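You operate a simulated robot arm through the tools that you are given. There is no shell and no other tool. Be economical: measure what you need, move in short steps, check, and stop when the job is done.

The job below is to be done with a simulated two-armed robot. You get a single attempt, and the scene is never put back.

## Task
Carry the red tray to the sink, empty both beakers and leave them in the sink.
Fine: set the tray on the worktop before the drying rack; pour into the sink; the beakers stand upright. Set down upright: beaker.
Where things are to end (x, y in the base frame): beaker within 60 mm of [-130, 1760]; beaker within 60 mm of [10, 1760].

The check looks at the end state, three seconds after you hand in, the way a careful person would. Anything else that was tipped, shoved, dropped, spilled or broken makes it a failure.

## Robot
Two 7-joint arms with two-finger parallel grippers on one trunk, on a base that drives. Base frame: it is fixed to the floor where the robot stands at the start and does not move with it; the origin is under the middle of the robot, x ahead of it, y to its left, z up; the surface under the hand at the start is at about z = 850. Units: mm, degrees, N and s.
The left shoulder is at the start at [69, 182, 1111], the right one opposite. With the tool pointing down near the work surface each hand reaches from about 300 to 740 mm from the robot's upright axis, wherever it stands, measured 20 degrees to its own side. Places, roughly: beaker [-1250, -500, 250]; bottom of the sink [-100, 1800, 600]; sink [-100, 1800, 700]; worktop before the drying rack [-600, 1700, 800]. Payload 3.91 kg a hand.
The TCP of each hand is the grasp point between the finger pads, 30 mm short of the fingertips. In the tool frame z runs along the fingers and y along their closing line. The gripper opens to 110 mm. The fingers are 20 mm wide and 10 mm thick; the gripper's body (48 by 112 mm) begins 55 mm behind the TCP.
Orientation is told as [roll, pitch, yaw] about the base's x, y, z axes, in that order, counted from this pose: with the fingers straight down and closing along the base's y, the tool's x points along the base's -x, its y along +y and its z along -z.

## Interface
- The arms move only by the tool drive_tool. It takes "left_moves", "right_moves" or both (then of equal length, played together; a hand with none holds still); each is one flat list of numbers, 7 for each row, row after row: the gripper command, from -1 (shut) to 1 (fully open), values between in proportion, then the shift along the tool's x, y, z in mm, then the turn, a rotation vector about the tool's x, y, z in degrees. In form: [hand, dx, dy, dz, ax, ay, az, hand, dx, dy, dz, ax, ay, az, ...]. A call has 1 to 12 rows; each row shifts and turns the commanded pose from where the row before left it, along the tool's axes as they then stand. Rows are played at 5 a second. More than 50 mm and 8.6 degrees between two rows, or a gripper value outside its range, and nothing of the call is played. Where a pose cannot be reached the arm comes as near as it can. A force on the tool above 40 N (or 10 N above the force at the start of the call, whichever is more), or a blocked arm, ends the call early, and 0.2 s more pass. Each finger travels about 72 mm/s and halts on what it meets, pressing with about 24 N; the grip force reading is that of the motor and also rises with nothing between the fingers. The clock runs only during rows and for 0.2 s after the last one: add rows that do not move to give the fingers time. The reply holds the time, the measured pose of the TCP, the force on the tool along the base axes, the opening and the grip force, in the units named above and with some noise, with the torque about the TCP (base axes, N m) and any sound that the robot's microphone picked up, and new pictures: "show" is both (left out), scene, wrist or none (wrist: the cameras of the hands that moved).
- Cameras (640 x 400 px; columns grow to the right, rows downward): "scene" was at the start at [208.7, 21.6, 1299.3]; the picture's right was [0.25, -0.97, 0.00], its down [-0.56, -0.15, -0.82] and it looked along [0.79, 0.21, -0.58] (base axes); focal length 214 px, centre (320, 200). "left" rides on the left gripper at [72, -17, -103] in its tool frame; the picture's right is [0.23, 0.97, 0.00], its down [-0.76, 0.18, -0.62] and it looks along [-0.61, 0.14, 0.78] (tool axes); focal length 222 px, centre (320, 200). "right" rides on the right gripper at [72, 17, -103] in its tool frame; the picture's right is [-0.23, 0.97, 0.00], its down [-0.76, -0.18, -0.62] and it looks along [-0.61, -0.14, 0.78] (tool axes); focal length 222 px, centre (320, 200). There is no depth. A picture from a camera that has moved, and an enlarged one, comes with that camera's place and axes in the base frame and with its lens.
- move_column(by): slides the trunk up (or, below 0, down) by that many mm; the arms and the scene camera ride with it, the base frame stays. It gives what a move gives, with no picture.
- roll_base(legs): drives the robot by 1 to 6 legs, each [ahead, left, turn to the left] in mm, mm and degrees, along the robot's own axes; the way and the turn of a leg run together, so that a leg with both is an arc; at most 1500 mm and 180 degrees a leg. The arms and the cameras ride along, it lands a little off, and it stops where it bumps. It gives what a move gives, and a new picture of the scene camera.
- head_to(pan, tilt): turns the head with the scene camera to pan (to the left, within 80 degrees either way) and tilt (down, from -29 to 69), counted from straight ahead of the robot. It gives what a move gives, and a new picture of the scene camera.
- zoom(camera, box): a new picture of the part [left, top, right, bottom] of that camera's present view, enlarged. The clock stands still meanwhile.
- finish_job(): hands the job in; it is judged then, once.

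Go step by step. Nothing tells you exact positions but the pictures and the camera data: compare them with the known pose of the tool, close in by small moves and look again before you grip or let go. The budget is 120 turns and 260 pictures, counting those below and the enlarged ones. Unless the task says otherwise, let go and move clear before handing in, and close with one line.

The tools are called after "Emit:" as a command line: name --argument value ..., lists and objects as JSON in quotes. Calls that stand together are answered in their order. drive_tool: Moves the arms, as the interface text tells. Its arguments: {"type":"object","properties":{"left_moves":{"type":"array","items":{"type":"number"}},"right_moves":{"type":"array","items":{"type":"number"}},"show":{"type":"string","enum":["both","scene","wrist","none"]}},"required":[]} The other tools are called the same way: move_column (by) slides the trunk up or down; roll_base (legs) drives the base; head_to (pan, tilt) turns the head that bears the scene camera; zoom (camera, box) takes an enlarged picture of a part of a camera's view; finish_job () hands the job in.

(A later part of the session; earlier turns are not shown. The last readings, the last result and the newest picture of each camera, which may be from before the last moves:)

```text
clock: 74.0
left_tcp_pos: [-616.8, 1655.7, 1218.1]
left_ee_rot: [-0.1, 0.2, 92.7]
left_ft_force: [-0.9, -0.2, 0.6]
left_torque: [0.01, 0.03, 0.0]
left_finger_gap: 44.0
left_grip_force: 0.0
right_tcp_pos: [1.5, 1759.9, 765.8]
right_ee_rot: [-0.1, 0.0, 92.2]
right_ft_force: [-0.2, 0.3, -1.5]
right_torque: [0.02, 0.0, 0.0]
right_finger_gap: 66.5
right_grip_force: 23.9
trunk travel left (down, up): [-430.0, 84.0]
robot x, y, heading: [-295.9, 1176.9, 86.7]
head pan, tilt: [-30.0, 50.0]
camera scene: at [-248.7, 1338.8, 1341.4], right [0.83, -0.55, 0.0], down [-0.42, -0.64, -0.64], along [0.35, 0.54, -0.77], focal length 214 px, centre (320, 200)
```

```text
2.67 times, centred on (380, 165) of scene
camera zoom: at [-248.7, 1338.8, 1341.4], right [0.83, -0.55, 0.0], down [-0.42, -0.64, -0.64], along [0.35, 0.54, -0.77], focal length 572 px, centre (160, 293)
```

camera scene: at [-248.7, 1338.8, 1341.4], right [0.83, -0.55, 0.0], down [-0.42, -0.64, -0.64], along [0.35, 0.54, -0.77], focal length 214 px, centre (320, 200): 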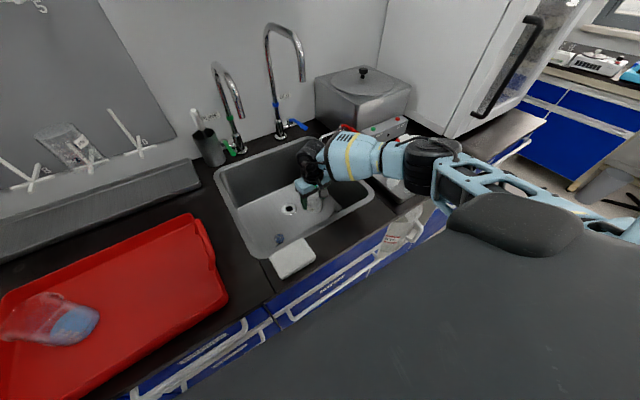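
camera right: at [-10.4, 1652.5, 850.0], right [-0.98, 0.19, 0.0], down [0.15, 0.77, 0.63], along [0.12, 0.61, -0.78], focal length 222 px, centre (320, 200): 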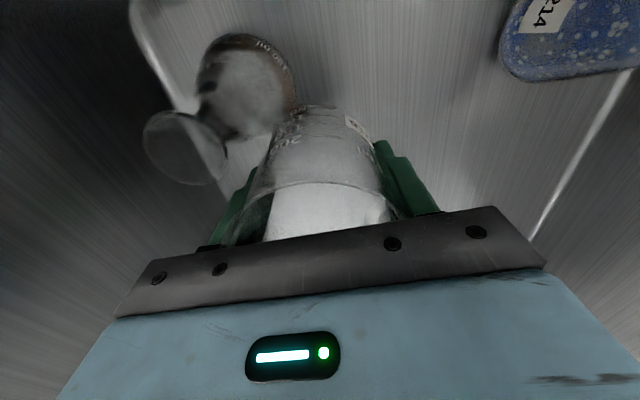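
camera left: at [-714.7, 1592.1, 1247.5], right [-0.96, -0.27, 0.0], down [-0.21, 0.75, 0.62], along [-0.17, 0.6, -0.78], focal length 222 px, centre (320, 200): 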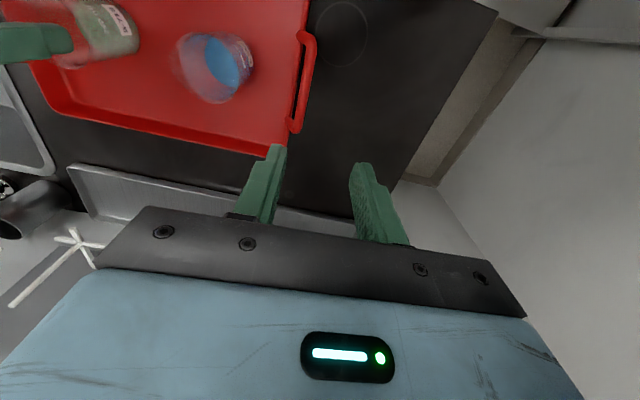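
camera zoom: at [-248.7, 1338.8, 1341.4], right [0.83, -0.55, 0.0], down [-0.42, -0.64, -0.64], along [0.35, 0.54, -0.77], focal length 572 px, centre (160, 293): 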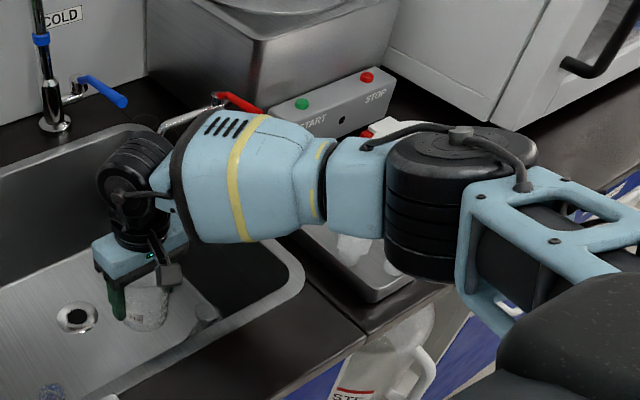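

The forearm/elbow would come close to the vials tray if lowered here. I'll shift the base left so the arm is more stretched and the elbow stays over the sink front, and aim for x ≈ -35 (still within tolerance of 10).

Emit:
roll_base --legs '[[0, 95, 0]]'

Emit:
drive_tool --right_moves '[-1, 0, -15, 0, 0, 0, 0, -1, 0, -25, 0, 0, 0, 0, -1, 0, -22, 0, 0, 0, 0, -1, 0, 0, 0, 0, 0, 0]' --show "scene"

Emit:
zoom --camera "scene" --box '[300, 60, 600, 260]'

```text
clock: 75.5
left_tcp_pos: [-710.6, 1661.7, 1216.8]
left_ee_rot: [0.0, 0.1, 92.6]
left_ft_force: [-0.4, -0.5, 0.0]
left_torque: [-0.02, -0.03, 0.0]
left_finger_gap: 44.2
left_grip_force: 0.1
right_tcp_pos: [-91.8, 1765.3, 766.9]
right_ee_rot: [-0.2, -0.1, 92.2]
right_ft_force: [0.7, -0.2, -0.1]
right_torque: [0.02, 0.01, 0.02]
right_finger_gap: 66.2
right_grip_force: 23.8
trunk travel left (down, up): [-430.0, 84.0]
robot x, y, heading: [-394.5, 1184.5, 86.5]
head pan, tilt: [-30.0, 50.0]
camera scene: at [-342.9, 1344.4, 1341.4], right [0.83, -0.55, 0.0], down [-0.42, -0.64, -0.64], along [0.35, 0.54, -0.77], focal length 214 px, centre (320, 200)
```

scene: 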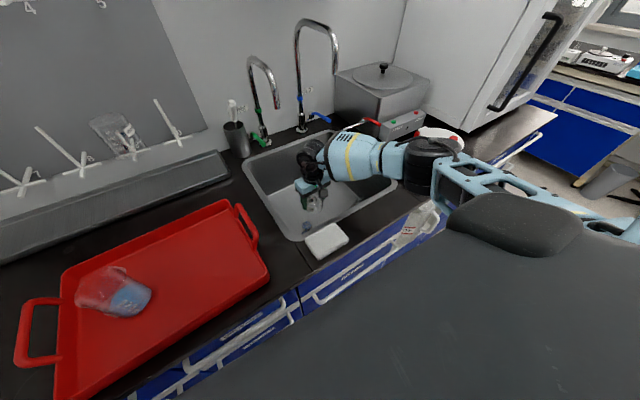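

```text
clock: 76.5
left_tcp_pos: [-709.8, 1661.4, 1218.9]
left_ee_rot: [0.0, 0.2, 92.8]
left_ft_force: [0.2, -0.2, -0.2]
left_torque: [-0.03, -0.04, -0.02]
left_finger_gap: 44.0
left_grip_force: 0.0
right_tcp_pos: [-30.3, 1768.1, 767.4]
right_ee_rot: [0.0, -0.2, 92.4]
right_ft_force: [-0.1, 0.5, -0.6]
right_torque: [0.01, 0.01, -0.04]
right_finger_gap: 66.5
right_grip_force: 23.7
trunk travel left (down, up): [-430.0, 84.0]
robot x, y, heading: [-392.5, 1179.5, 86.6]
head pan, tilt: [-30.0, 50.0]
camera scene: at [-342.9, 1344.4, 1341.4], right [0.83, -0.55, 0.0], down [-0.42, -0.64, -0.64], along [0.35, 0.54, -0.77], focal length 214 px, centre (320, 200)
```

scene: 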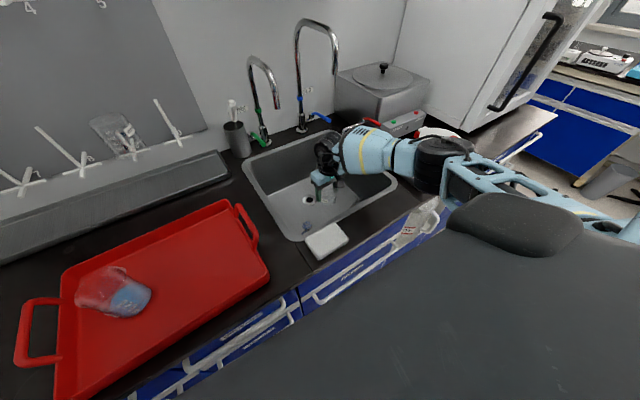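

```text
2.00 times, centred on (450, 160) of scene
camera zoom: at [-342.9, 1344.4, 1341.4], right [0.83, -0.55, 0.0], down [-0.42, -0.64, -0.64], along [0.35, 0.54, -0.77], focal length 429 px, centre (60, 280)
```

zoom: 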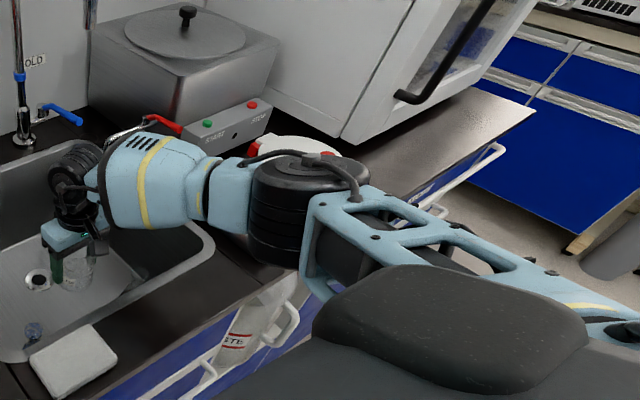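

Emit:
drive_tool --right_moves '[-1, 0, 0, 15, 0, 0, 0, -1, 0, 0, 15, 0, 0, 0, -1, 0, 0, 15, 0, 0, 0, -1, 0, 0, 0, 0, 0, 0]' --show "none"

```text
clock: 77.5
left_tcp_pos: [-711.2, 1660.5, 1219.4]
left_ee_rot: [0.0, 0.1, 92.7]
left_ft_force: [-0.6, 0.3, 0.1]
left_torque: [0.01, 0.03, 0.03]
left_finger_gap: 44.4
left_grip_force: 0.1
right_tcp_pos: [-28.8, 1768.2, 721.9]
right_ee_rot: [-0.1, -0.1, 92.3]
right_ft_force: [0.5, -0.2, -1.3]
right_torque: [0.02, 0.0, 0.0]
right_finger_gap: 66.5
right_grip_force: 24.2
trunk travel left (down, up): [-430.0, 84.0]
robot x, y, heading: [-387.4, 1185.2, 86.4]
head pan, tilt: [-30.0, 50.0]
```

Reachable from here. Looking before the last centimetres.

Emit:
drive_tool --right_moves '[-1, 0, 0, 8, 0, 0, 0, -1, 0, 0, 7, 0, 0, 0, -1, 0, 0, 0, 0, 0, 0]'

Emit:
zoom --camera "scene" --box '[220, 100, 520, 260]'

```text
clock: 78.3
left_tcp_pos: [-710.2, 1660.2, 1218.9]
left_ee_rot: [0.0, 0.1, 92.7]
left_ft_force: [0.2, 0.2, -0.1]
left_torque: [0.02, 0.0, -0.01]
left_finger_gap: 43.9
left_grip_force: 0.1
right_tcp_pos: [-29.8, 1768.5, 705.1]
right_ee_rot: [-0.2, 0.0, 92.3]
right_ft_force: [-0.5, -0.5, -1.0]
right_torque: [-0.01, 0.01, -0.02]
right_finger_gap: 66.3
right_grip_force: 23.8
trunk travel left (down, up): [-430.0, 84.0]
robot x, y, heading: [-391.1, 1187.3, 86.7]
head pan, tilt: [-30.0, 50.0]
camera scene: at [-342.6, 1344.4, 1341.4], right [0.83, -0.55, 0.0], down [-0.42, -0.64, -0.64], along [0.35, 0.54, -0.77], focal length 214 px, centre (320, 200)
camera right: at [-43.7, 1695.0, 810.2], right [-0.98, 0.19, 0.0], down [0.15, 0.77, 0.62], along [0.12, 0.61, -0.78], focal length 222 px, centre (320, 200)
```

scene: 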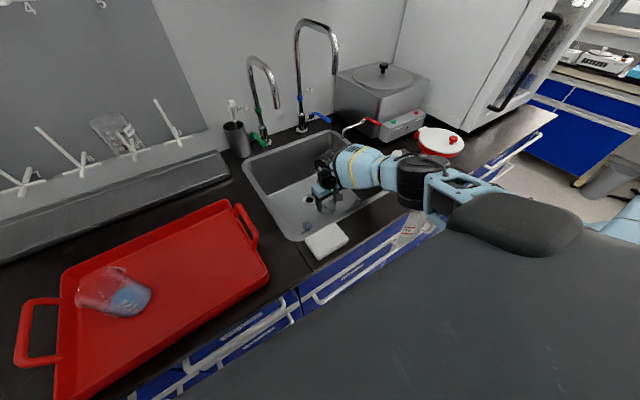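
right: 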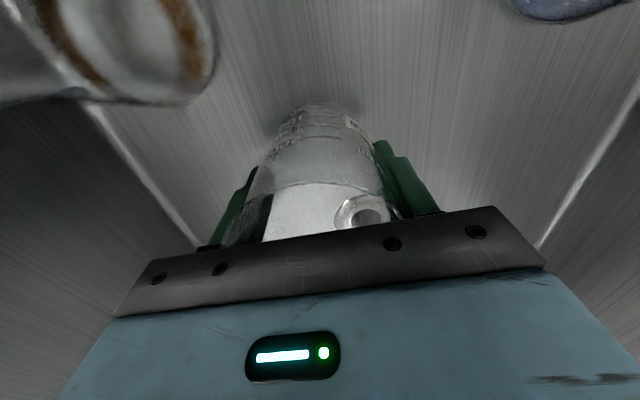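

```text
2.13 times, centred on (370, 180) of scene
camera zoom: at [-342.6, 1344.4, 1341.4], right [0.83, -0.55, 0.0], down [-0.42, -0.64, -0.64], along [0.35, 0.54, -0.77], focal length 458 px, centre (213, 243)
```

zoom: 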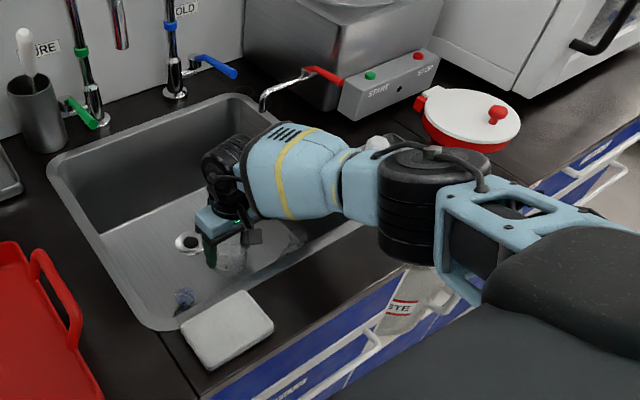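

Emit:
drive_tool --right_moves '[-1, 0, 0, 3, 0, 0, 0, -1, 0, 0, 2, 0, 0, 0, -1, 0, 0, 2, 0, 0, 0, -1, 0, 0, 0, 0, 0, 0]' --show "none"

```text
clock: 79.3
left_tcp_pos: [-711.0, 1661.2, 1218.9]
left_ee_rot: [0.1, 0.1, 92.8]
left_ft_force: [-0.8, 0.4, -0.7]
left_torque: [0.01, -0.02, 0.01]
left_finger_gap: 44.1
left_grip_force: 0.0
right_tcp_pos: [-30.0, 1767.8, 699.5]
right_ee_rot: [-0.1, 0.0, 92.3]
right_ft_force: [-0.5, -0.4, -0.3]
right_torque: [0.03, 0.01, 0.0]
right_finger_gap: 66.2
right_grip_force: 24.4
trunk travel left (down, up): [-430.0, 84.0]
robot x, y, heading: [-392.5, 1181.5, 86.7]
head pan, tilt: [-30.0, 50.0]
```

Emit:
drive_tool --right_moves '[-1, 0, 0, 2, 0, 0, 0, -1, 0, 0, 1.5, 0, 0, 0, -1, 0, 0, 1.5, 0, 0, 0, -1, 0, 0, 0, 0, 0, 0]' --show "none"

```text
clock: 80.3
left_tcp_pos: [-711.3, 1657.8, 1219.6]
left_ee_rot: [-0.1, -0.1, 92.7]
left_ft_force: [0.2, -0.3, 0.1]
left_torque: [0.03, -0.02, 0.03]
left_finger_gap: 44.0
left_grip_force: 0.0
right_tcp_pos: [-29.9, 1769.4, 698.0]
right_ee_rot: [-0.1, -0.5, 92.3]
right_ft_force: [2.2, -3.4, 23.7]
right_torque: [-0.24, 0.2, -0.02]
right_finger_gap: 66.4
right_grip_force: 23.9
trunk travel left (down, up): [-430.0, 84.0]
robot x, y, heading: [-388.7, 1184.0, 86.5]
head pan, tilt: [-30.0, 50.0]
```

Contact with the sink floor. Easing off, opening, and rising straight up.

Emit:
drive_tool --right_moves '[-1, 0, 0, -2.5, 0, 0, 0, 0.3, 0, 0, 0, 0, 0, 0, 0.5, 0, 0, 0, 0, 0, 0, 0.8, 0, 0, 0, 0, 0, 0, 0.8, 0, 0, 0, 0, 0, 0, 0.8, 0, 0, -10, 0, 0, 0, 0.8, 0, 0, -25, 0, 0, 0, 0.8, 0, 0, -40, 0, 0, 0, 0.8, 0, 0, -45, 0, 0, 0, 0.8, 0, 0, -45, 0, 0, 0, 0.8, 0, 0, 0, 0, 0, 0]'

```text
clock: 82.7
left_tcp_pos: [-710.2, 1661.2, 1217.6]
left_ee_rot: [0.0, 0.2, 92.6]
left_ft_force: [0.3, -0.1, 0.4]
left_torque: [-0.02, -0.03, 0.0]
left_finger_gap: 44.2
left_grip_force: 0.1
right_tcp_pos: [-28.8, 1769.7, 862.2]
right_ee_rot: [-0.2, -0.1, 92.4]
right_ft_force: [0.1, 0.4, 0.0]
right_torque: [0.0, 0.0, 0.0]
right_finger_gap: 98.8
right_grip_force: 0.1
trunk travel left (down, up): [-430.0, 84.0]
robot x, y, heading: [-391.2, 1178.5, 86.3]
head pan, tilt: [-30.0, 50.0]
camera scene: at [-342.6, 1344.6, 1341.3], right [0.83, -0.55, 0.0], down [-0.42, -0.64, -0.64], along [0.35, 0.54, -0.77], focal length 214 px, centre (320, 200)
camera right: at [-42.9, 1697.6, 965.6], right [-0.98, 0.19, 0.0], down [0.15, 0.77, 0.62], along [0.12, 0.61, -0.78], focal length 222 px, centre (320, 200)
```

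scene: 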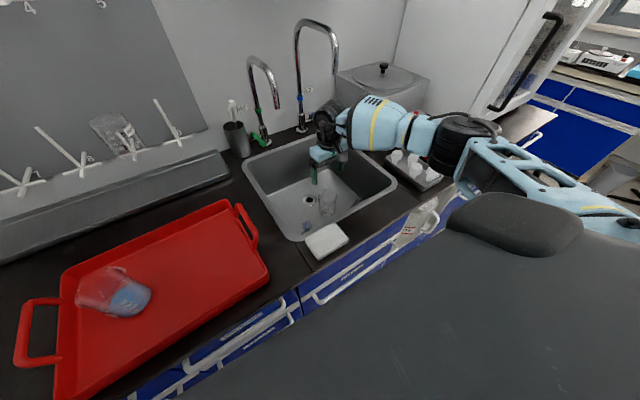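
right: 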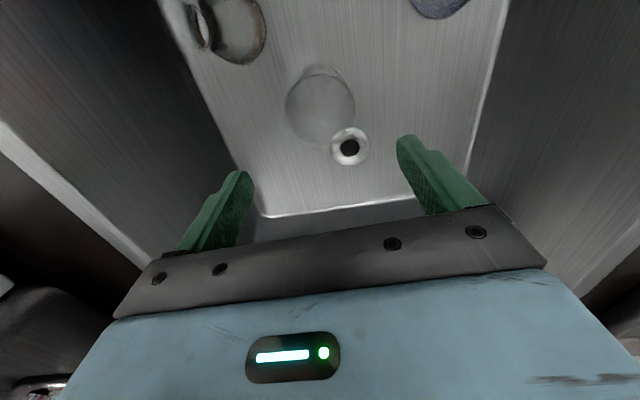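

The green beaker stands upright at about (-30, 1766). Now for the blue one: raise the hand clear, draw the left hand back, shift the base left a little.

Emit:
drive_tool --right_moves '[0.8, 0, 0, -40, 0, 0, 0, 0.8, 0, 0, -40, 0, 0, 0, 0.8, 0, 0, -40, 0, 0, 0, 0.8, 10, 0, -40, 0, 0, 0, 1, 10, 0, -40, 0, 0, 0, 1, 0, 0, 0, 0, 0, 0]' --left_moves '[-0.2, 25, 0, 0, 0, 0, 0, -0.2, 25, 0, 0, 0, 0, 0, -0.2, 25, 0, 0, 0, 0, 0, -0.2, 25, 0, 0, 0, 0, 0, -0.2, 10, 0, 0, 0, 0, 0, -0.2, 0, 0, 0, 0, 0, 0]' --show "none"

Emit:
roll_base --legs '[[0, 60, 0]]'

Emit:
head_to --pan 5 --tilt 50

```text
clock: 84.1
left_tcp_pos: [-704.5, 1551.3, 1218.1]
left_ee_rot: [0.1, 0.1, 92.7]
left_ft_force: [-0.6, 0.4, 1.2]
left_torque: [-0.01, 0.0, -0.02]
left_finger_gap: 44.1
left_grip_force: 0.1
right_tcp_pos: [-29.4, 1747.8, 1062.2]
right_ee_rot: [0.1, 0.0, 92.3]
right_ft_force: [0.2, -0.6, 0.5]
right_torque: [0.0, 0.0, 0.03]
right_finger_gap: 110.0
right_grip_force: 0.1
trunk travel left (down, up): [-430.0, 84.0]
robot x, y, heading: [-390.0, 1184.5, 86.6]
head pan, tilt: [-30.0, 50.0]
```

```text
clock: 85.3
left_tcp_pos: [-764.6, 1555.5, 1218.8]
left_ee_rot: [0.0, 0.1, 92.6]
left_ft_force: [0.1, 0.6, 0.0]
left_torque: [-0.01, -0.01, 0.0]
left_finger_gap: 44.0
left_grip_force: 0.0
right_tcp_pos: [-89.4, 1751.1, 1062.2]
right_ee_rot: [0.0, -0.1, 92.3]
right_ft_force: [-0.3, 0.0, 0.3]
right_torque: [0.01, -0.01, 0.03]
right_finger_gap: 110.2
right_grip_force: 0.1
trunk travel left (down, up): [-430.0, 84.0]
robot x, y, heading: [-448.5, 1184.8, 86.5]
head pan, tilt: [-30.0, 50.0]
camera scene: at [-402.1, 1347.9, 1341.4], right [0.83, -0.55, 0.0], down [-0.42, -0.64, -0.64], along [0.35, 0.54, -0.77], focal length 214 px, centre (320, 200)
```

scene: 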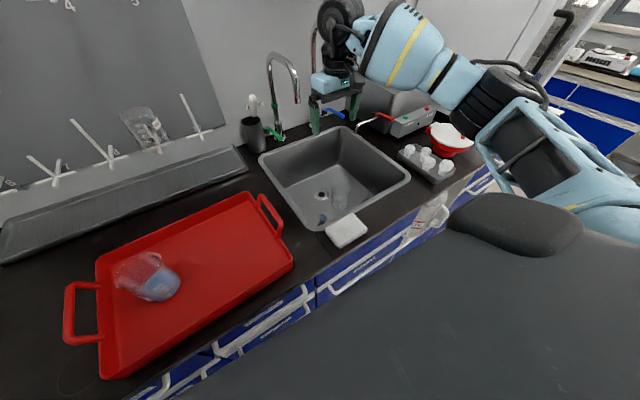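

```text
clock: 86.3
left_tcp_pos: [-763.6, 1554.8, 1219.3]
left_ee_rot: [-0.1, 0.1, 92.7]
left_ft_force: [-0.4, 0.4, 0.4]
left_torque: [-0.02, 0.02, 0.02]
left_finger_gap: 44.0
left_grip_force: 0.1
right_tcp_pos: [-87.9, 1750.9, 1062.8]
right_ee_rot: [0.0, -0.2, 92.3]
right_ft_force: [-0.4, 0.1, -0.2]
right_torque: [0.0, 0.02, -0.01]
right_finger_gap: 110.0
right_grip_force: 0.0
trunk travel left (down, up): [-430.0, 84.0]
robot x, y, heading: [-453.3, 1189.4, 86.5]
head pan, tilt: [5.0, 50.0]
camera scene: at [-446.7, 1360.6, 1341.4], right [1.0, 0.03, 0.0], down [0.02, -0.77, -0.64], along [-0.02, 0.64, -0.77], focal length 214 px, centre (320, 200)
```

scene: 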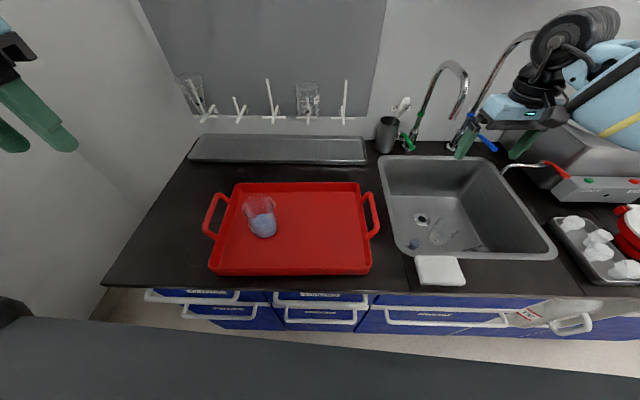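

Emit:
drive_tool --right_moves '[1, 10, 40, 0, 0, 0, 0, 1, 6, 47, 0, 0, 0, 0, 1, 6, 47, 0, 0, 0, 0, 1, 6, 47, 0, 0, 0, 0, 1, 6, 47, 0, 0, 0, 0, 1, 6, 47, 0, 0, 0, 0, 1, 6, 47, 0, 0, 0, 0, 1, 6, 47, 0, 0, 0, 0, 1, 6, 47, 0, 0, 0, 0, 1, 6, 47, 0, 0, 0, 0, 1, 6, 49, 0, 0, 0, 0, 1, 0, 0, 0, 0, 0, 0]'

Emit:
zoom --camera "right" --box '[200, 40, 440, 190]'

Emit:
zoom --camera "scene" --box '[170, 160, 410, 310]'

```text
clock: 89.1
left_tcp_pos: [-764.6, 1556.2, 1218.8]
left_ee_rot: [0.1, 0.1, 92.6]
left_ft_force: [-0.3, -0.4, -0.7]
left_torque: [0.01, 0.0, 0.0]
left_finger_gap: 44.3
left_grip_force: 0.1
right_tcp_pos: [-571.7, 1684.1, 1060.4]
right_ee_rot: [0.2, 0.3, 88.6]
right_ft_force: [-0.1, 0.3, -0.4]
right_torque: [-0.01, 0.0, 0.0]
right_finger_gap: 110.1
right_grip_force: 0.1
trunk travel left (down, up): [-430.0, 84.0]
robot x, y, heading: [-451.4, 1183.8, 86.5]
head pan, tilt: [5.0, 50.0]
stopped in row 12 (right hand): the arm was blocked; the commanded pose is now the measured one
camera scene: at [-447.1, 1360.5, 1341.5], right [1.0, 0.03, 0.0], down [0.02, -0.77, -0.64], along [-0.02, 0.64, -0.77], focal length 214 px, centre (320, 200)
camera right: at [-590.5, 1613.3, 1165.4], right [-0.97, 0.25, 0.0], down [0.2, 0.76, 0.62], along [0.15, 0.6, -0.79], focal length 222 px, centre (320, 200)
```

scene: 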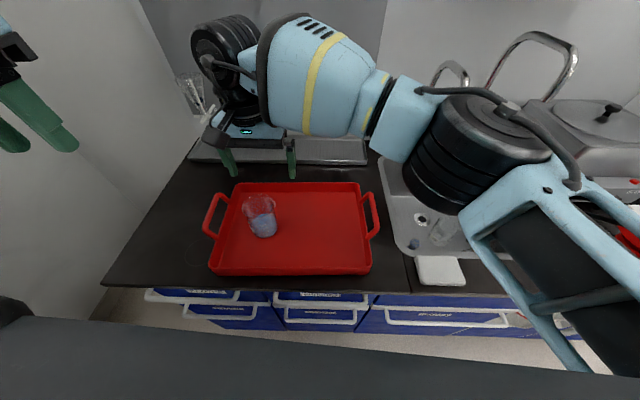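
right: 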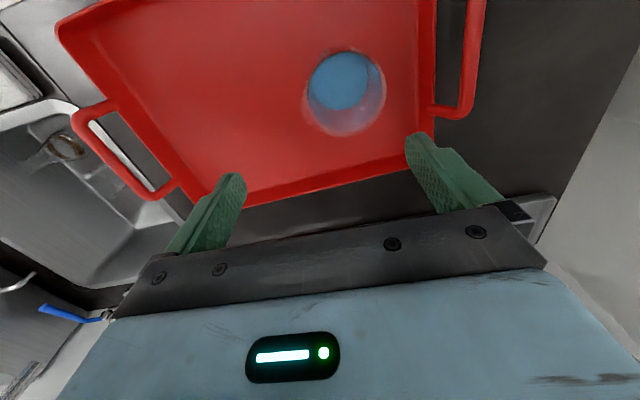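

```text
2.67 times, centred on (320, 115) of right
camera zoom: at [-590.5, 1613.3, 1165.4], right [-0.97, 0.25, 0.0], down [0.2, 0.76, 0.62], along [0.15, 0.6, -0.79], focal length 592 px, centre (320, 427)
```

zoom: 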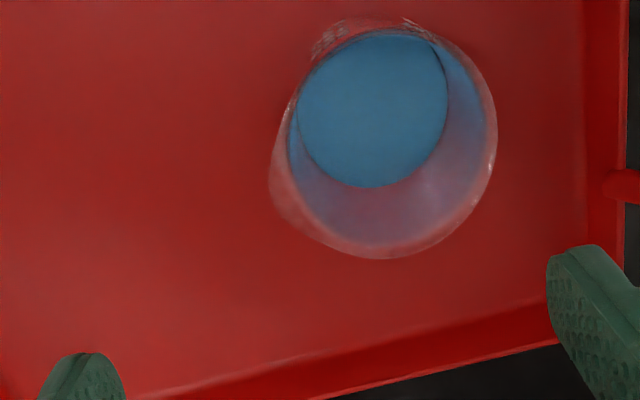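

```text
2.67 times, centred on (290, 235) of scene
camera zoom: at [-447.1, 1360.5, 1341.5], right [1.0, 0.03, 0.0], down [0.02, -0.77, -0.64], along [-0.02, 0.64, -0.77], focal length 572 px, centre (400, 107)
```

zoom: 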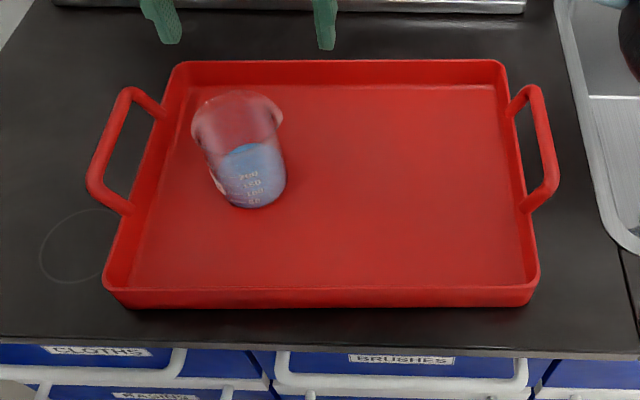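

The arm was blocked a little short (likely its own limit when crossing over). The blue beaker is at (-603, 1669), so I'll turn the base slightly left instead to bring the hand over it.

Emit:
roll_base --legs '[[-10, 0, 3.5]]'

```text
clock: 89.9
left_tcp_pos: [-786.8, 1526.6, 1217.4]
left_ee_rot: [0.1, 0.1, 96.2]
left_ft_force: [-0.4, -0.1, 0.0]
left_torque: [0.0, 0.0, 0.01]
left_finger_gap: 44.1
left_grip_force: 0.1
right_tcp_pos: [-602.2, 1667.2, 1060.9]
right_ee_rot: [0.3, 0.4, 92.1]
right_ft_force: [-0.1, -0.6, -0.8]
right_torque: [0.02, 0.02, -0.01]
right_finger_gap: 110.2
right_grip_force: 0.0
trunk travel left (down, up): [-430.0, 84.0]
robot x, y, heading: [-450.4, 1177.8, 90.0]
head pan, tilt: [5.0, 50.0]
camera scene: at [-457.5, 1351.1, 1341.3], right [1.0, 0.09, 0.0], down [0.07, -0.76, -0.64], along [-0.06, 0.64, -0.77], focal length 214 px, centre (320, 200)
```

scene: 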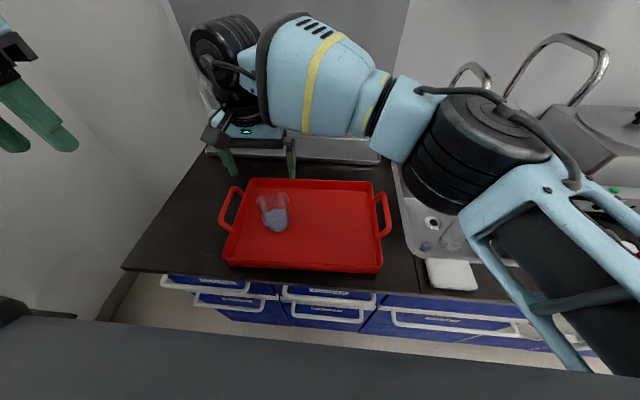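

Now right over it. Lowering to grasp height (z ≈ 914).

Emit:
drive_tool --right_moves '[1, -1, 0, 30, 0, 0, 0, 1, -1, 0, 30, 0, 0, 0, 1, 0, 0, 30, 0, 0, 0, 1, 0, 0, 30, 0, 0, 0, 1, 0, 0, 27, 0, 0, 0, 1, 0, 0, 0, 0, 0, 0]'

```text
clock: 91.3
left_tcp_pos: [-784.7, 1526.2, 1219.9]
left_ee_rot: [0.1, 0.1, 96.1]
left_ft_force: [-0.1, -1.0, 0.3]
left_torque: [0.0, 0.01, 0.02]
left_finger_gap: 44.1
left_grip_force: 0.0
right_tcp_pos: [-602.4, 1669.4, 912.9]
right_ee_rot: [0.2, 0.3, 92.2]
right_ft_force: [-0.2, 0.6, 0.6]
right_torque: [-0.02, -0.02, -0.04]
right_finger_gap: 110.0
right_grip_force: 0.0
trunk travel left (down, up): [-430.0, 84.0]
robot x, y, heading: [-447.7, 1176.3, 90.0]
head pan, tilt: [5.0, 50.0]
camera scene: at [-457.3, 1350.8, 1341.5], right [1.0, 0.09, 0.0], down [0.07, -0.76, -0.64], along [-0.06, 0.64, -0.77], focal length 214 px, centre (320, 200)
camera right: at [-617.2, 1596.8, 1017.9], right [-0.98, 0.19, 0.0], down [0.15, 0.77, 0.62], along [0.12, 0.61, -0.79], focal length 222 px, centre (320, 200)
```

scene: 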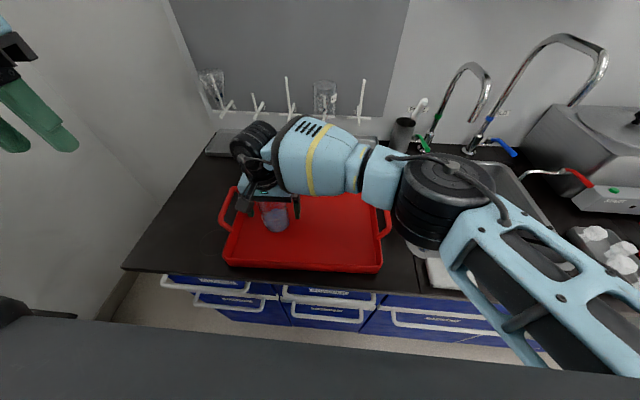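
right: 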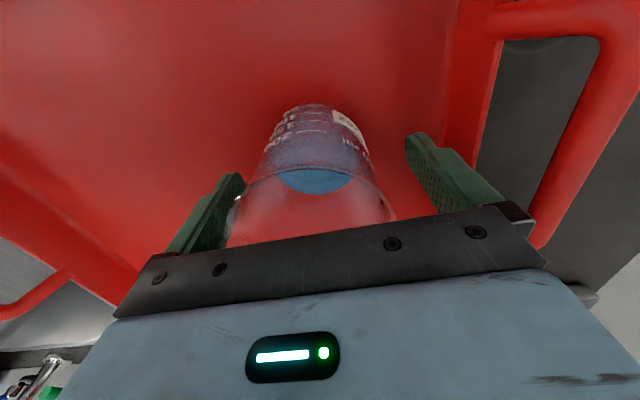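

Emit:
drive_tool --right_moves '[1, 0, -5, 0, 0, 0, 0, 0.7, 0, 0, 0, 0, 0, 0, 0.5, 0, 0, 0, 0, 0, 0, 0.35, 0, 0, 0, 0, 0, 0, 0.2, 0, 0, 0, 0, 0, 0, 0, 0, 0, 0, 0, 0, 0, -0.3, 0, 0, 0, 0, 0, 0, -1, 0, 0, 0, 0, 0, 0, -1, 0, 0, 0, 0, 0, 0]' --show "wrist"

```text
clock: 93.3
left_tcp_pos: [-785.9, 1526.1, 1219.1]
left_ee_rot: [0.1, 0.0, 96.1]
left_ft_force: [0.1, -0.7, 0.4]
left_torque: [-0.01, 0.03, 0.02]
left_finger_gap: 43.8
left_grip_force: 0.1
right_tcp_pos: [-596.8, 1668.7, 914.0]
right_ee_rot: [0.1, 0.3, 92.1]
right_ft_force: [-0.2, 0.6, 1.7]
right_torque: [0.01, -0.13, 0.0]
right_finger_gap: 67.7
right_grip_force: 24.4
trunk travel left (down, up): [-430.0, 84.0]
robot x, y, heading: [-450.1, 1177.4, 90.0]
head pan, tilt: [5.0, 50.0]
camera right: at [-611.4, 1596.5, 1018.3], right [-0.98, 0.19, 0.0], down [0.15, 0.77, 0.62], along [0.12, 0.61, -0.79], focal length 222 px, centre (320, 200)
```

right: 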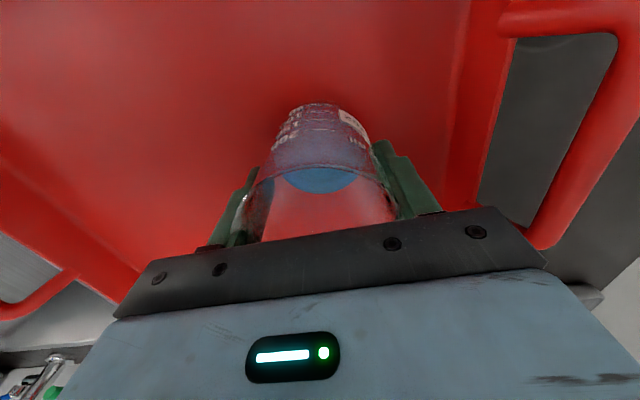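

Held. Lifting, then driving to the same pouring stance as before.

Emit:
drive_tool --right_moves '[-1, 0, 0, -5, 0, 0, 0, -1, 0, 0, -15, 0, 0, 0, -1, 0, 0, -20, 0, 0, 0, -1, 0, 0, -25, 0, 0, 0, -1, 0, 0, -25, 0, 0, 0, -1, 0, 0, -25, 0, 0, 0, -1, 0, 0, -25, 0, 0, 0, -1, 0, 0, -25, 0, 0, 0, -1, 0, 0, -15, 0, 0, 0, -1, 0, 0, 0, 0, 0, 0]' --show "wrist"

Emit:
roll_base --legs '[[-60, 0, 0], [0, -152, -3.4]]'

```text
clock: 95.5
left_tcp_pos: [-786.0, 1526.9, 1218.9]
left_ee_rot: [0.1, 0.0, 96.1]
left_ft_force: [0.0, -0.2, -0.1]
left_torque: [0.04, -0.01, -0.01]
left_finger_gap: 44.1
left_grip_force: 0.1
right_tcp_pos: [-591.2, 1674.2, 1088.4]
right_ee_rot: [0.1, 1.2, 91.2]
right_ft_force: [-0.2, 0.2, -2.0]
right_torque: [-0.02, -0.01, -0.02]
right_finger_gap: 67.6
right_grip_force: 24.0
trunk travel left (down, up): [-430.0, 84.0]
robot x, y, heading: [-448.3, 1175.6, 89.7]
head pan, tilt: [5.0, 50.0]
camera right: at [-606.0, 1603.5, 1194.2], right [-0.98, 0.21, 0.0], down [0.16, 0.78, 0.61], along [0.13, 0.59, -0.79], focal length 222 px, centre (320, 200)
```

right: 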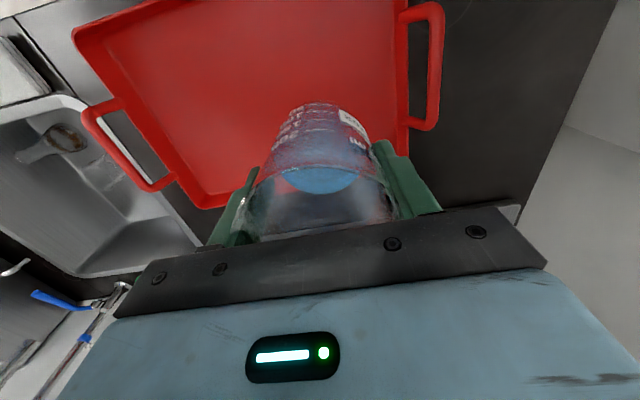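

```text
clock: 98.0
left_tcp_pos: [-613.7, 1482.9, 1218.4]
left_ee_rot: [0.1, 0.1, 92.7]
left_ft_force: [-0.5, 0.0, -0.5]
left_torque: [-0.01, -0.02, -0.05]
left_finger_gap: 43.9
left_grip_force: 0.1
right_tcp_pos: [-410.6, 1620.8, 1092.8]
right_ee_rot: [0.4, 0.6, 87.9]
right_ft_force: [0.2, -0.7, -2.3]
right_torque: [0.0, 0.02, 0.03]
right_finger_gap: 67.4
right_grip_force: 24.2
trunk travel left (down, up): [-430.0, 84.0]
robot x, y, heading: [-301.2, 1114.9, 86.5]
head pan, tilt: [5.0, 50.0]
camera scene: at [-296.9, 1288.3, 1341.4], right [1.0, 0.03, 0.0], down [0.02, -0.77, -0.64], along [-0.02, 0.64, -0.77], focal length 214 px, centre (320, 200)
```

scene: 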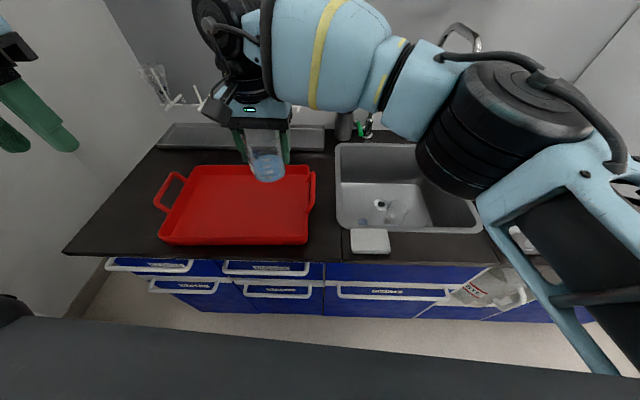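

The blue beaker must not be poured over the green one at (-30, 1767), so I'll pour further left, near x ≈ -150. Shifting the base accordingly and bringing the beaker over the sink.

Emit:
roll_base --legs '[[50, 87, 0]]'

Emit:
drive_tool --right_moves '[-1, -4, -15, 0, 0, 0, -4, -1, -6, -28, 0, 0, 0, 0, -1, -8, -32, 0, 0, 0, 0, -1, -8, -33, 0, 0, 0, 0, -1, -8, -33, 0, 0, 0, 0, -1, -8, -33, 0, 0, 0, 0, -1, -8, -33, 0, 0, 0, 0, -1, -8, -33, 0, 0, 0, 0, -1, -8, -33, 0, 0, 0, 0, -1, -8, -33, 0, 0, 0, 0, -1, -8, -25, 0, 0, 0, 0, -1, 0, 0, 0, 0, 0, 0]' --show "scene"

```text
clock: 99.5
left_tcp_pos: [-699.2, 1536.5, 1219.5]
left_ee_rot: [0.1, 0.1, 92.7]
left_ft_force: [0.3, -0.7, 0.8]
left_torque: [-0.02, 0.02, -0.03]
left_finger_gap: 43.9
left_grip_force: 0.2
right_tcp_pos: [-494.8, 1675.7, 1093.8]
right_ee_rot: [0.4, 0.5, 87.6]
right_ft_force: [-0.7, 0.4, -0.9]
right_torque: [0.01, -0.04, 0.04]
right_finger_gap: 67.5
right_grip_force: 24.3
trunk travel left (down, up): [-430.0, 84.0]
robot x, y, heading: [-384.2, 1169.0, 86.7]
head pan, tilt: [5.0, 50.0]
camera scene: at [-382.1, 1342.9, 1341.4], right [1.0, 0.03, 0.0], down [0.02, -0.77, -0.64], along [-0.02, 0.64, -0.77], focal length 214 px, centre (320, 200)
```

scene: 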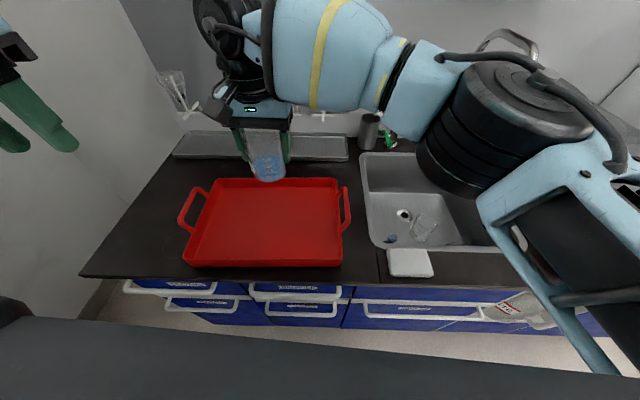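

```text
clock: 102.1
left_tcp_pos: [-700.5, 1538.0, 1218.3]
left_ee_rot: [0.0, 0.2, 92.7]
left_ft_force: [-0.2, -0.6, -0.1]
left_torque: [0.01, 0.01, 0.0]
left_finger_gap: 44.1
left_grip_force: 0.0
right_tcp_pos: [-167.0, 1766.7, 1090.6]
right_ee_rot: [0.4, 0.7, 91.6]
right_ft_force: [0.1, -0.3, -2.0]
right_torque: [-0.01, 0.02, -0.01]
right_finger_gap: 67.8
right_grip_force: 24.3
trunk travel left (down, up): [-430.0, 84.0]
robot x, y, heading: [-388.4, 1168.6, 86.6]
head pan, tilt: [5.0, 50.0]
camera scene: at [-382.2, 1342.8, 1341.4], right [1.0, 0.03, 0.0], down [0.02, -0.77, -0.64], along [-0.02, 0.64, -0.77], focal length 214 px, centre (320, 200)
```

scene: 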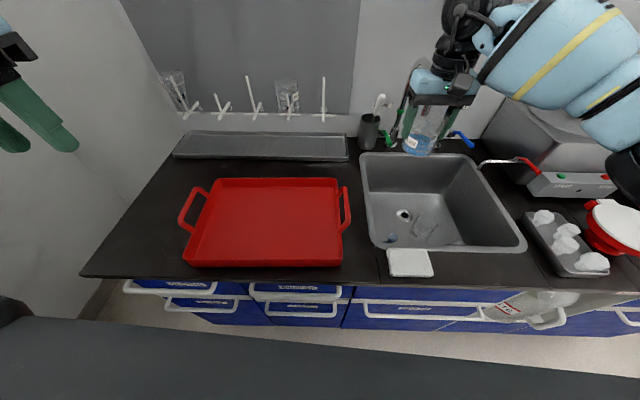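

Emit:
move_column --by -75

Emit:
drive_tool --right_moves '[-1, 0, -10, 0, 0, 0, 0, -1, 0, 0, 0, 0, 0, -7, -1, 0, 0, 0, 0, 0, -7, -1, 0, 0, 0, 0, 0, -7, -1, 0, 0, 0, 0, 0, -7, -1, 0, 0, 0, 0, -6, 0, -1, 0, 0, 0, 0, -6, 0, -1, 0, 0, 0, 0, -6, 0, -1, 0, 0, 0, 0, -6, 0, -1, 0, 0, 0, 0, -6, 0, -1, 0, 0, 0, 0, 0, 0]'

```text
clock: 103.2
left_tcp_pos: [-699.3, 1535.4, 1144.7]
left_ee_rot: [0.0, 0.2, 92.7]
left_ft_force: [0.8, -1.0, 0.0]
left_torque: [0.02, -0.02, -0.01]
left_finger_gap: 44.0
left_grip_force: 0.0
right_tcp_pos: [-164.6, 1765.3, 1015.1]
right_ee_rot: [0.5, 0.4, 91.7]
right_ft_force: [0.5, 0.3, -0.6]
right_torque: [-0.01, -0.02, -0.02]
right_finger_gap: 67.6
right_grip_force: 23.7
trunk travel left (down, up): [-355.0, 159.0]
robot x, y, heading: [-382.7, 1173.4, 86.9]
head pan, tilt: [5.0, 50.0]
```

```text
clock: 105.6
left_tcp_pos: [-700.4, 1535.5, 1143.5]
left_ee_rot: [0.2, 0.1, 92.7]
left_ft_force: [-0.4, 0.4, 0.5]
left_torque: [0.01, -0.01, 0.0]
left_finger_gap: 44.2
left_grip_force: 0.1
right_tcp_pos: [-156.3, 1766.8, 1014.3]
right_ee_rot: [0.7, -29.7, 119.3]
right_ft_force: [-1.1, 0.1, -2.1]
right_torque: [0.03, -0.02, 0.0]
right_finger_gap: 67.4
right_grip_force: 23.4
trunk travel left (down, up): [-355.0, 159.0]
robot x, y, heading: [-382.6, 1167.5, 86.6]
head pan, tilt: [5.0, 50.0]
camera scene: at [-380.2, 1375.1, 1256.6], right [1.0, 0.03, 0.0], down [0.02, -0.77, -0.64], along [-0.02, 0.64, -0.77], focal length 214 px, centre (320, 200)
camera right: at [-114.5, 1659.1, 1069.3], right [-0.94, -0.31, 0.12], down [-0.01, 0.4, 0.92], along [-0.33, 0.86, -0.38], focal length 222 px, centre (320, 200)
```

scene: 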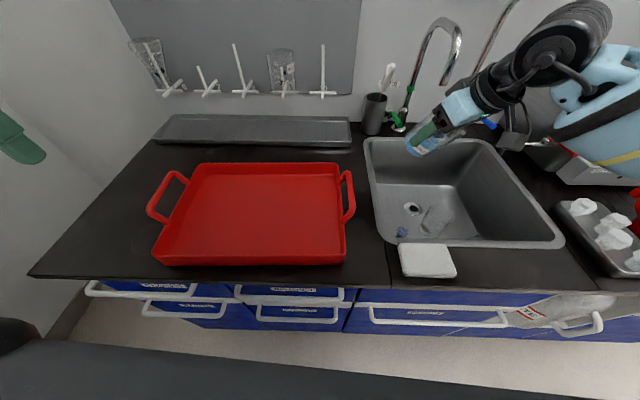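
right: 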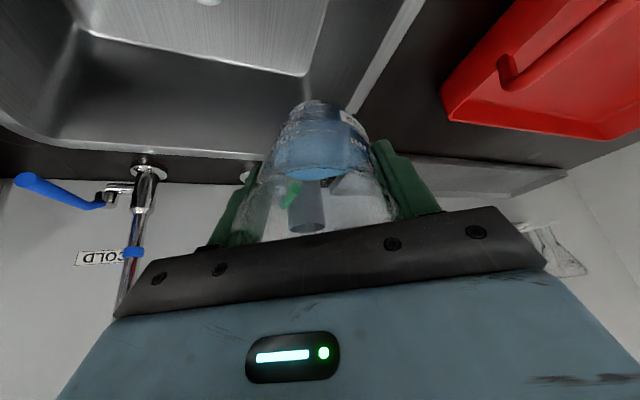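

Emit:
drive_tool --right_moves '[-1, 0, 0, 0, 0, -6, 0, -1, 0, 0, 0, 0, -6, 0, -1, 0, 0, 0, 0, -6, 0, -1, 0, 0, 0, 0, -6, 0, -1, 0, 0, 0, 0, -5, 0, -1, 0, 0, 0, 0, -4, 0, -1, 0, 0, 0, 0, -4, 0, -1, 0, 0, 0, 0, -4, 0, -1, 0, 0, 0, 0, 0, 0, -1, 0, 0, 0, 0, 0, 0]'

```text
clock: 107.8
left_tcp_pos: [-699.7, 1537.1, 1144.4]
left_ee_rot: [0.1, 0.0, 92.7]
left_ft_force: [-1.0, -0.1, -0.2]
left_torque: [0.01, 0.01, -0.01]
left_finger_gap: 43.8
left_grip_force: 0.0
right_tcp_pos: [-155.5, 1765.8, 1014.8]
right_ee_rot: [2.1, -70.7, 117.8]
right_ft_force: [0.2, -0.2, -1.6]
right_torque: [-0.06, -0.04, 0.0]
right_finger_gap: 67.4
right_grip_force: 24.1
trunk travel left (down, up): [-355.0, 159.0]
robot x, y, heading: [-388.1, 1167.1, 86.6]
head pan, tilt: [5.0, 50.0]
camera scene: at [-379.9, 1374.9, 1256.6], right [1.0, 0.03, 0.0], down [0.02, -0.77, -0.64], along [-0.02, 0.64, -0.77], focal length 214 px, centre (320, 200)
camera right: at [-110.7, 1651.8, 980.8], right [-0.88, -0.41, 0.23], down [0.33, -0.2, 0.92], along [-0.34, 0.89, 0.31], focal length 222 px, centre (320, 200)
```

scene: 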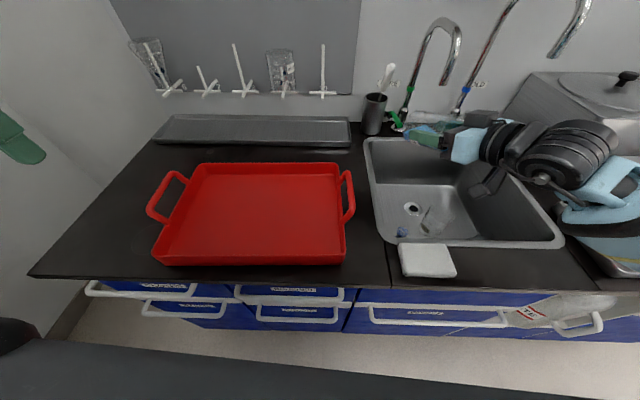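
right: 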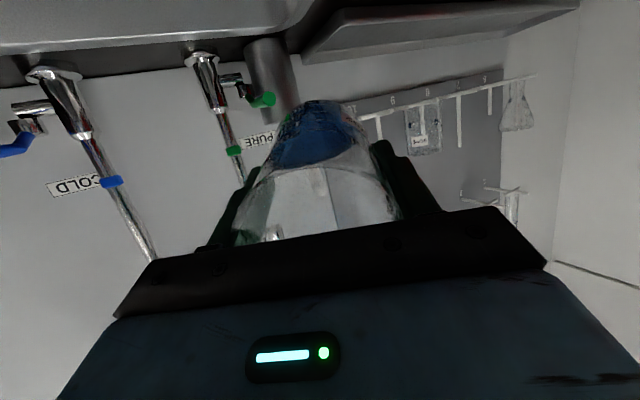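

Emit:
drive_tool --right_moves '[-1, 0, 0, 0, 0, -4, 0, -1, 0, 0, 0, 0, -4, 0, -1, 0, 0, 0, 0, -4, 0, -1, 0, 0, 0, 0, -4, 0, -1, 0, 0, 0, 0, 0, 0]'

```text
clock: 109.0
left_tcp_pos: [-699.7, 1536.9, 1143.4]
left_ee_rot: [0.1, 0.1, 92.7]
left_ft_force: [-0.1, -0.4, 0.2]
left_torque: [0.02, -0.04, -0.03]
left_finger_gap: 44.0
left_grip_force: 0.0
right_tcp_pos: [-156.0, 1765.5, 1014.1]
right_ee_rot: [11.6, -86.7, 108.3]
right_ft_force: [-1.0, -1.3, -1.6]
right_torque: [0.02, 0.01, -0.03]
right_finger_gap: 67.6
right_grip_force: 24.4
trunk travel left (down, up): [-355.0, 159.0]
robot x, y, heading: [-384.7, 1169.7, 86.4]
head pan, tilt: [5.0, 50.0]
camera scene: at [-380.0, 1374.9, 1256.6], right [1.0, 0.03, 0.0], down [0.02, -0.77, -0.64], along [-0.02, 0.64, -0.77], focal length 214 px, centre (320, 200)
camera right: at [-118.1, 1664.1, 948.9], right [-0.85, -0.47, 0.24], down [0.45, -0.41, 0.79], along [-0.27, 0.78, 0.56], focal length 222 px, centre (320, 200)
```

scene: 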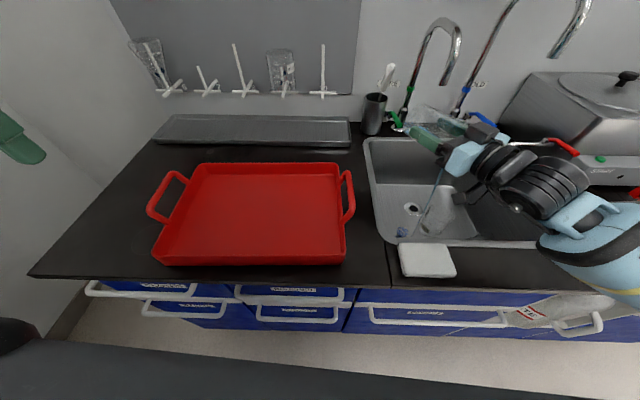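
right: 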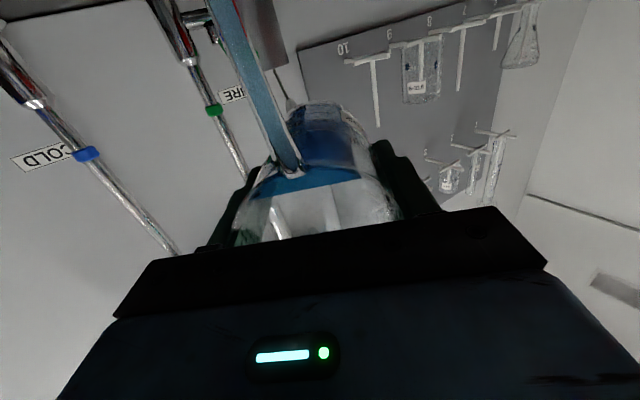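

Emit:
zoom --camera "scene" --box '[360, 110, 520, 250]'

```text
2.86 times, centred on (440, 180) of scene
camera zoom: at [-380.0, 1374.9, 1256.6], right [1.0, 0.03, 0.0], down [0.02, -0.77, -0.64], along [-0.02, 0.64, -0.77], focal length 613 px, centre (-23, 257)
```

zoom: 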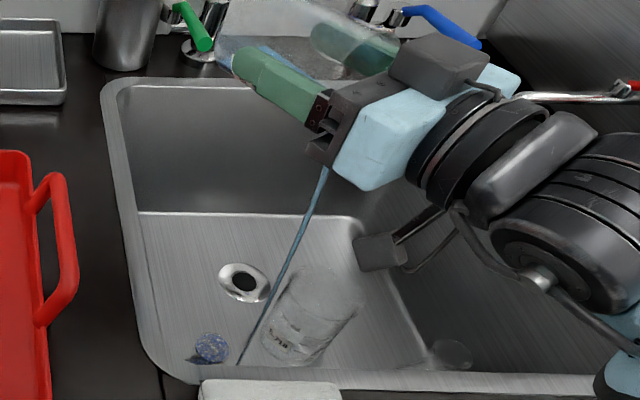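

The stream lands at about (-96, 1730), clear of the green beaker. Tilting on until empty.

Emit:
drive_tool --right_moves '[-1, 0, 0, 0, 0, -4, 0, -1, 0, 0, 0, 0, -4, 0, -1, 0, 0, 0, 0, -4, 0, -1, 0, 0, 0, 0, -4, 0, -1, 0, 0, 0, 0, -4, 0, -1, 0, 0, 0, 0, 0, 0, -1, 0, 0, 0, 0, 0, 0, -1, 0, 0, 0, 0, 0, 0]'

Emit:
zoom --camera "right" --box '[200, 80, 440, 230]'

Emit:
zoom --camera "scene" --box '[360, 90, 600, 250]'

```text
clock: 110.8
left_tcp_pos: [-700.2, 1536.0, 1143.6]
left_ee_rot: [0.2, 0.0, 92.8]
left_ft_force: [-0.3, -0.5, -0.4]
left_torque: [-0.02, -0.02, -0.01]
left_finger_gap: 43.8
left_grip_force: 0.1
right_tcp_pos: [-156.4, 1764.2, 1014.6]
right_ee_rot: [177.6, -73.4, -58.1]
right_ft_force: [-0.3, 0.2, -1.5]
right_torque: [-0.01, 0.0, 0.02]
right_finger_gap: 67.2
right_grip_force: 24.5
trunk travel left (down, up): [-355.0, 159.0]
robot x, y, heading: [-385.4, 1169.9, 86.7]
head pan, tilt: [5.0, 50.0]
camera scene: at [-380.0, 1374.9, 1256.6], right [1.0, 0.03, 0.0], down [0.02, -0.77, -0.64], along [-0.02, 0.64, -0.77], focal length 214 px, centre (320, 200)
camera right: at [-132.9, 1688.7, 916.0], right [-0.81, -0.54, 0.23], down [0.56, -0.62, 0.55], along [-0.15, 0.57, 0.8], focal length 222 px, centre (320, 200)
```

scene: 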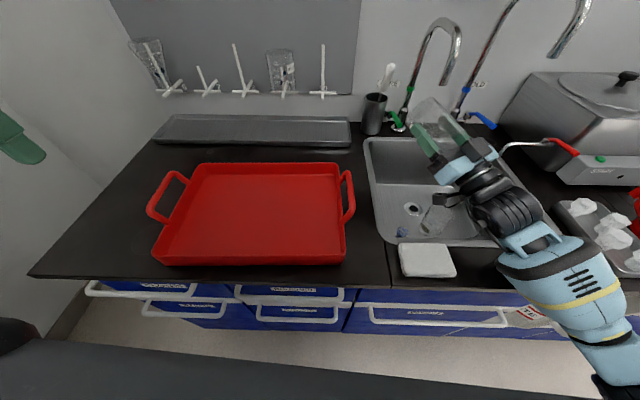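
right: 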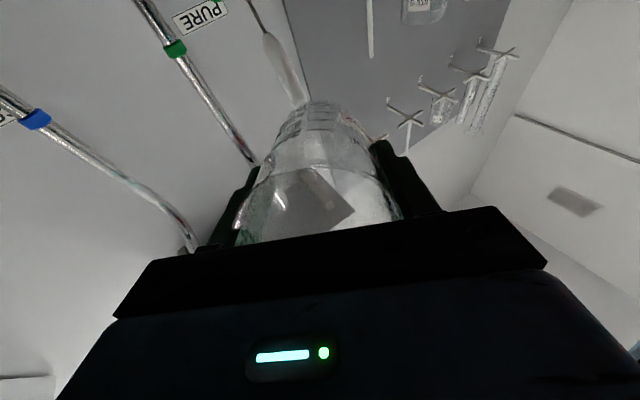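

```text
2.67 times, centred on (320, 155) of right
camera zoom: at [-132.9, 1688.7, 916.0], right [-0.81, -0.54, 0.23], down [0.56, -0.62, 0.55], along [-0.15, 0.57, 0.8], focal length 592 px, centre (320, 320)
```

zoom: 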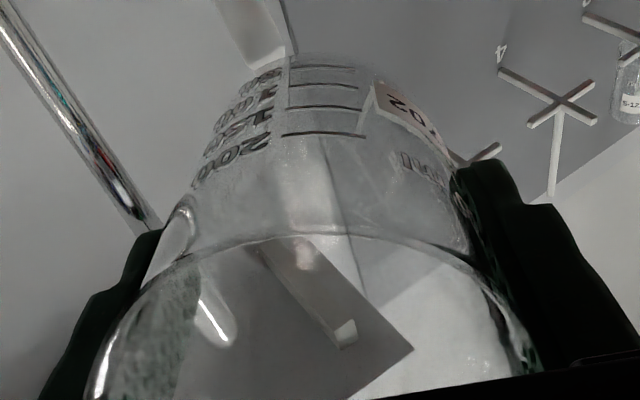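

```text
2.50 times, centred on (480, 170) of scene
camera zoom: at [-380.0, 1374.9, 1256.6], right [1.0, 0.03, 0.0], down [0.02, -0.77, -0.64], along [-0.02, 0.64, -0.77], focal length 536 px, centre (-80, 275)
```

zoom: 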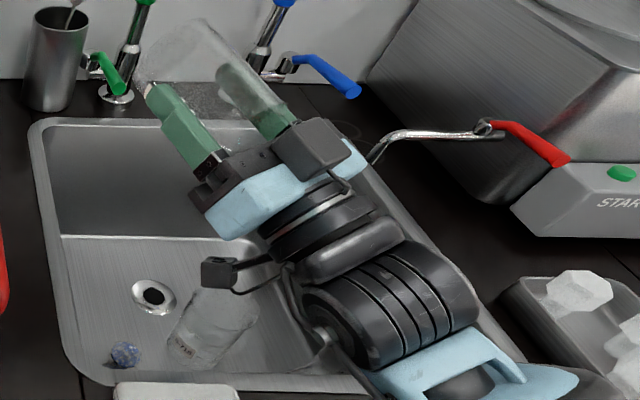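

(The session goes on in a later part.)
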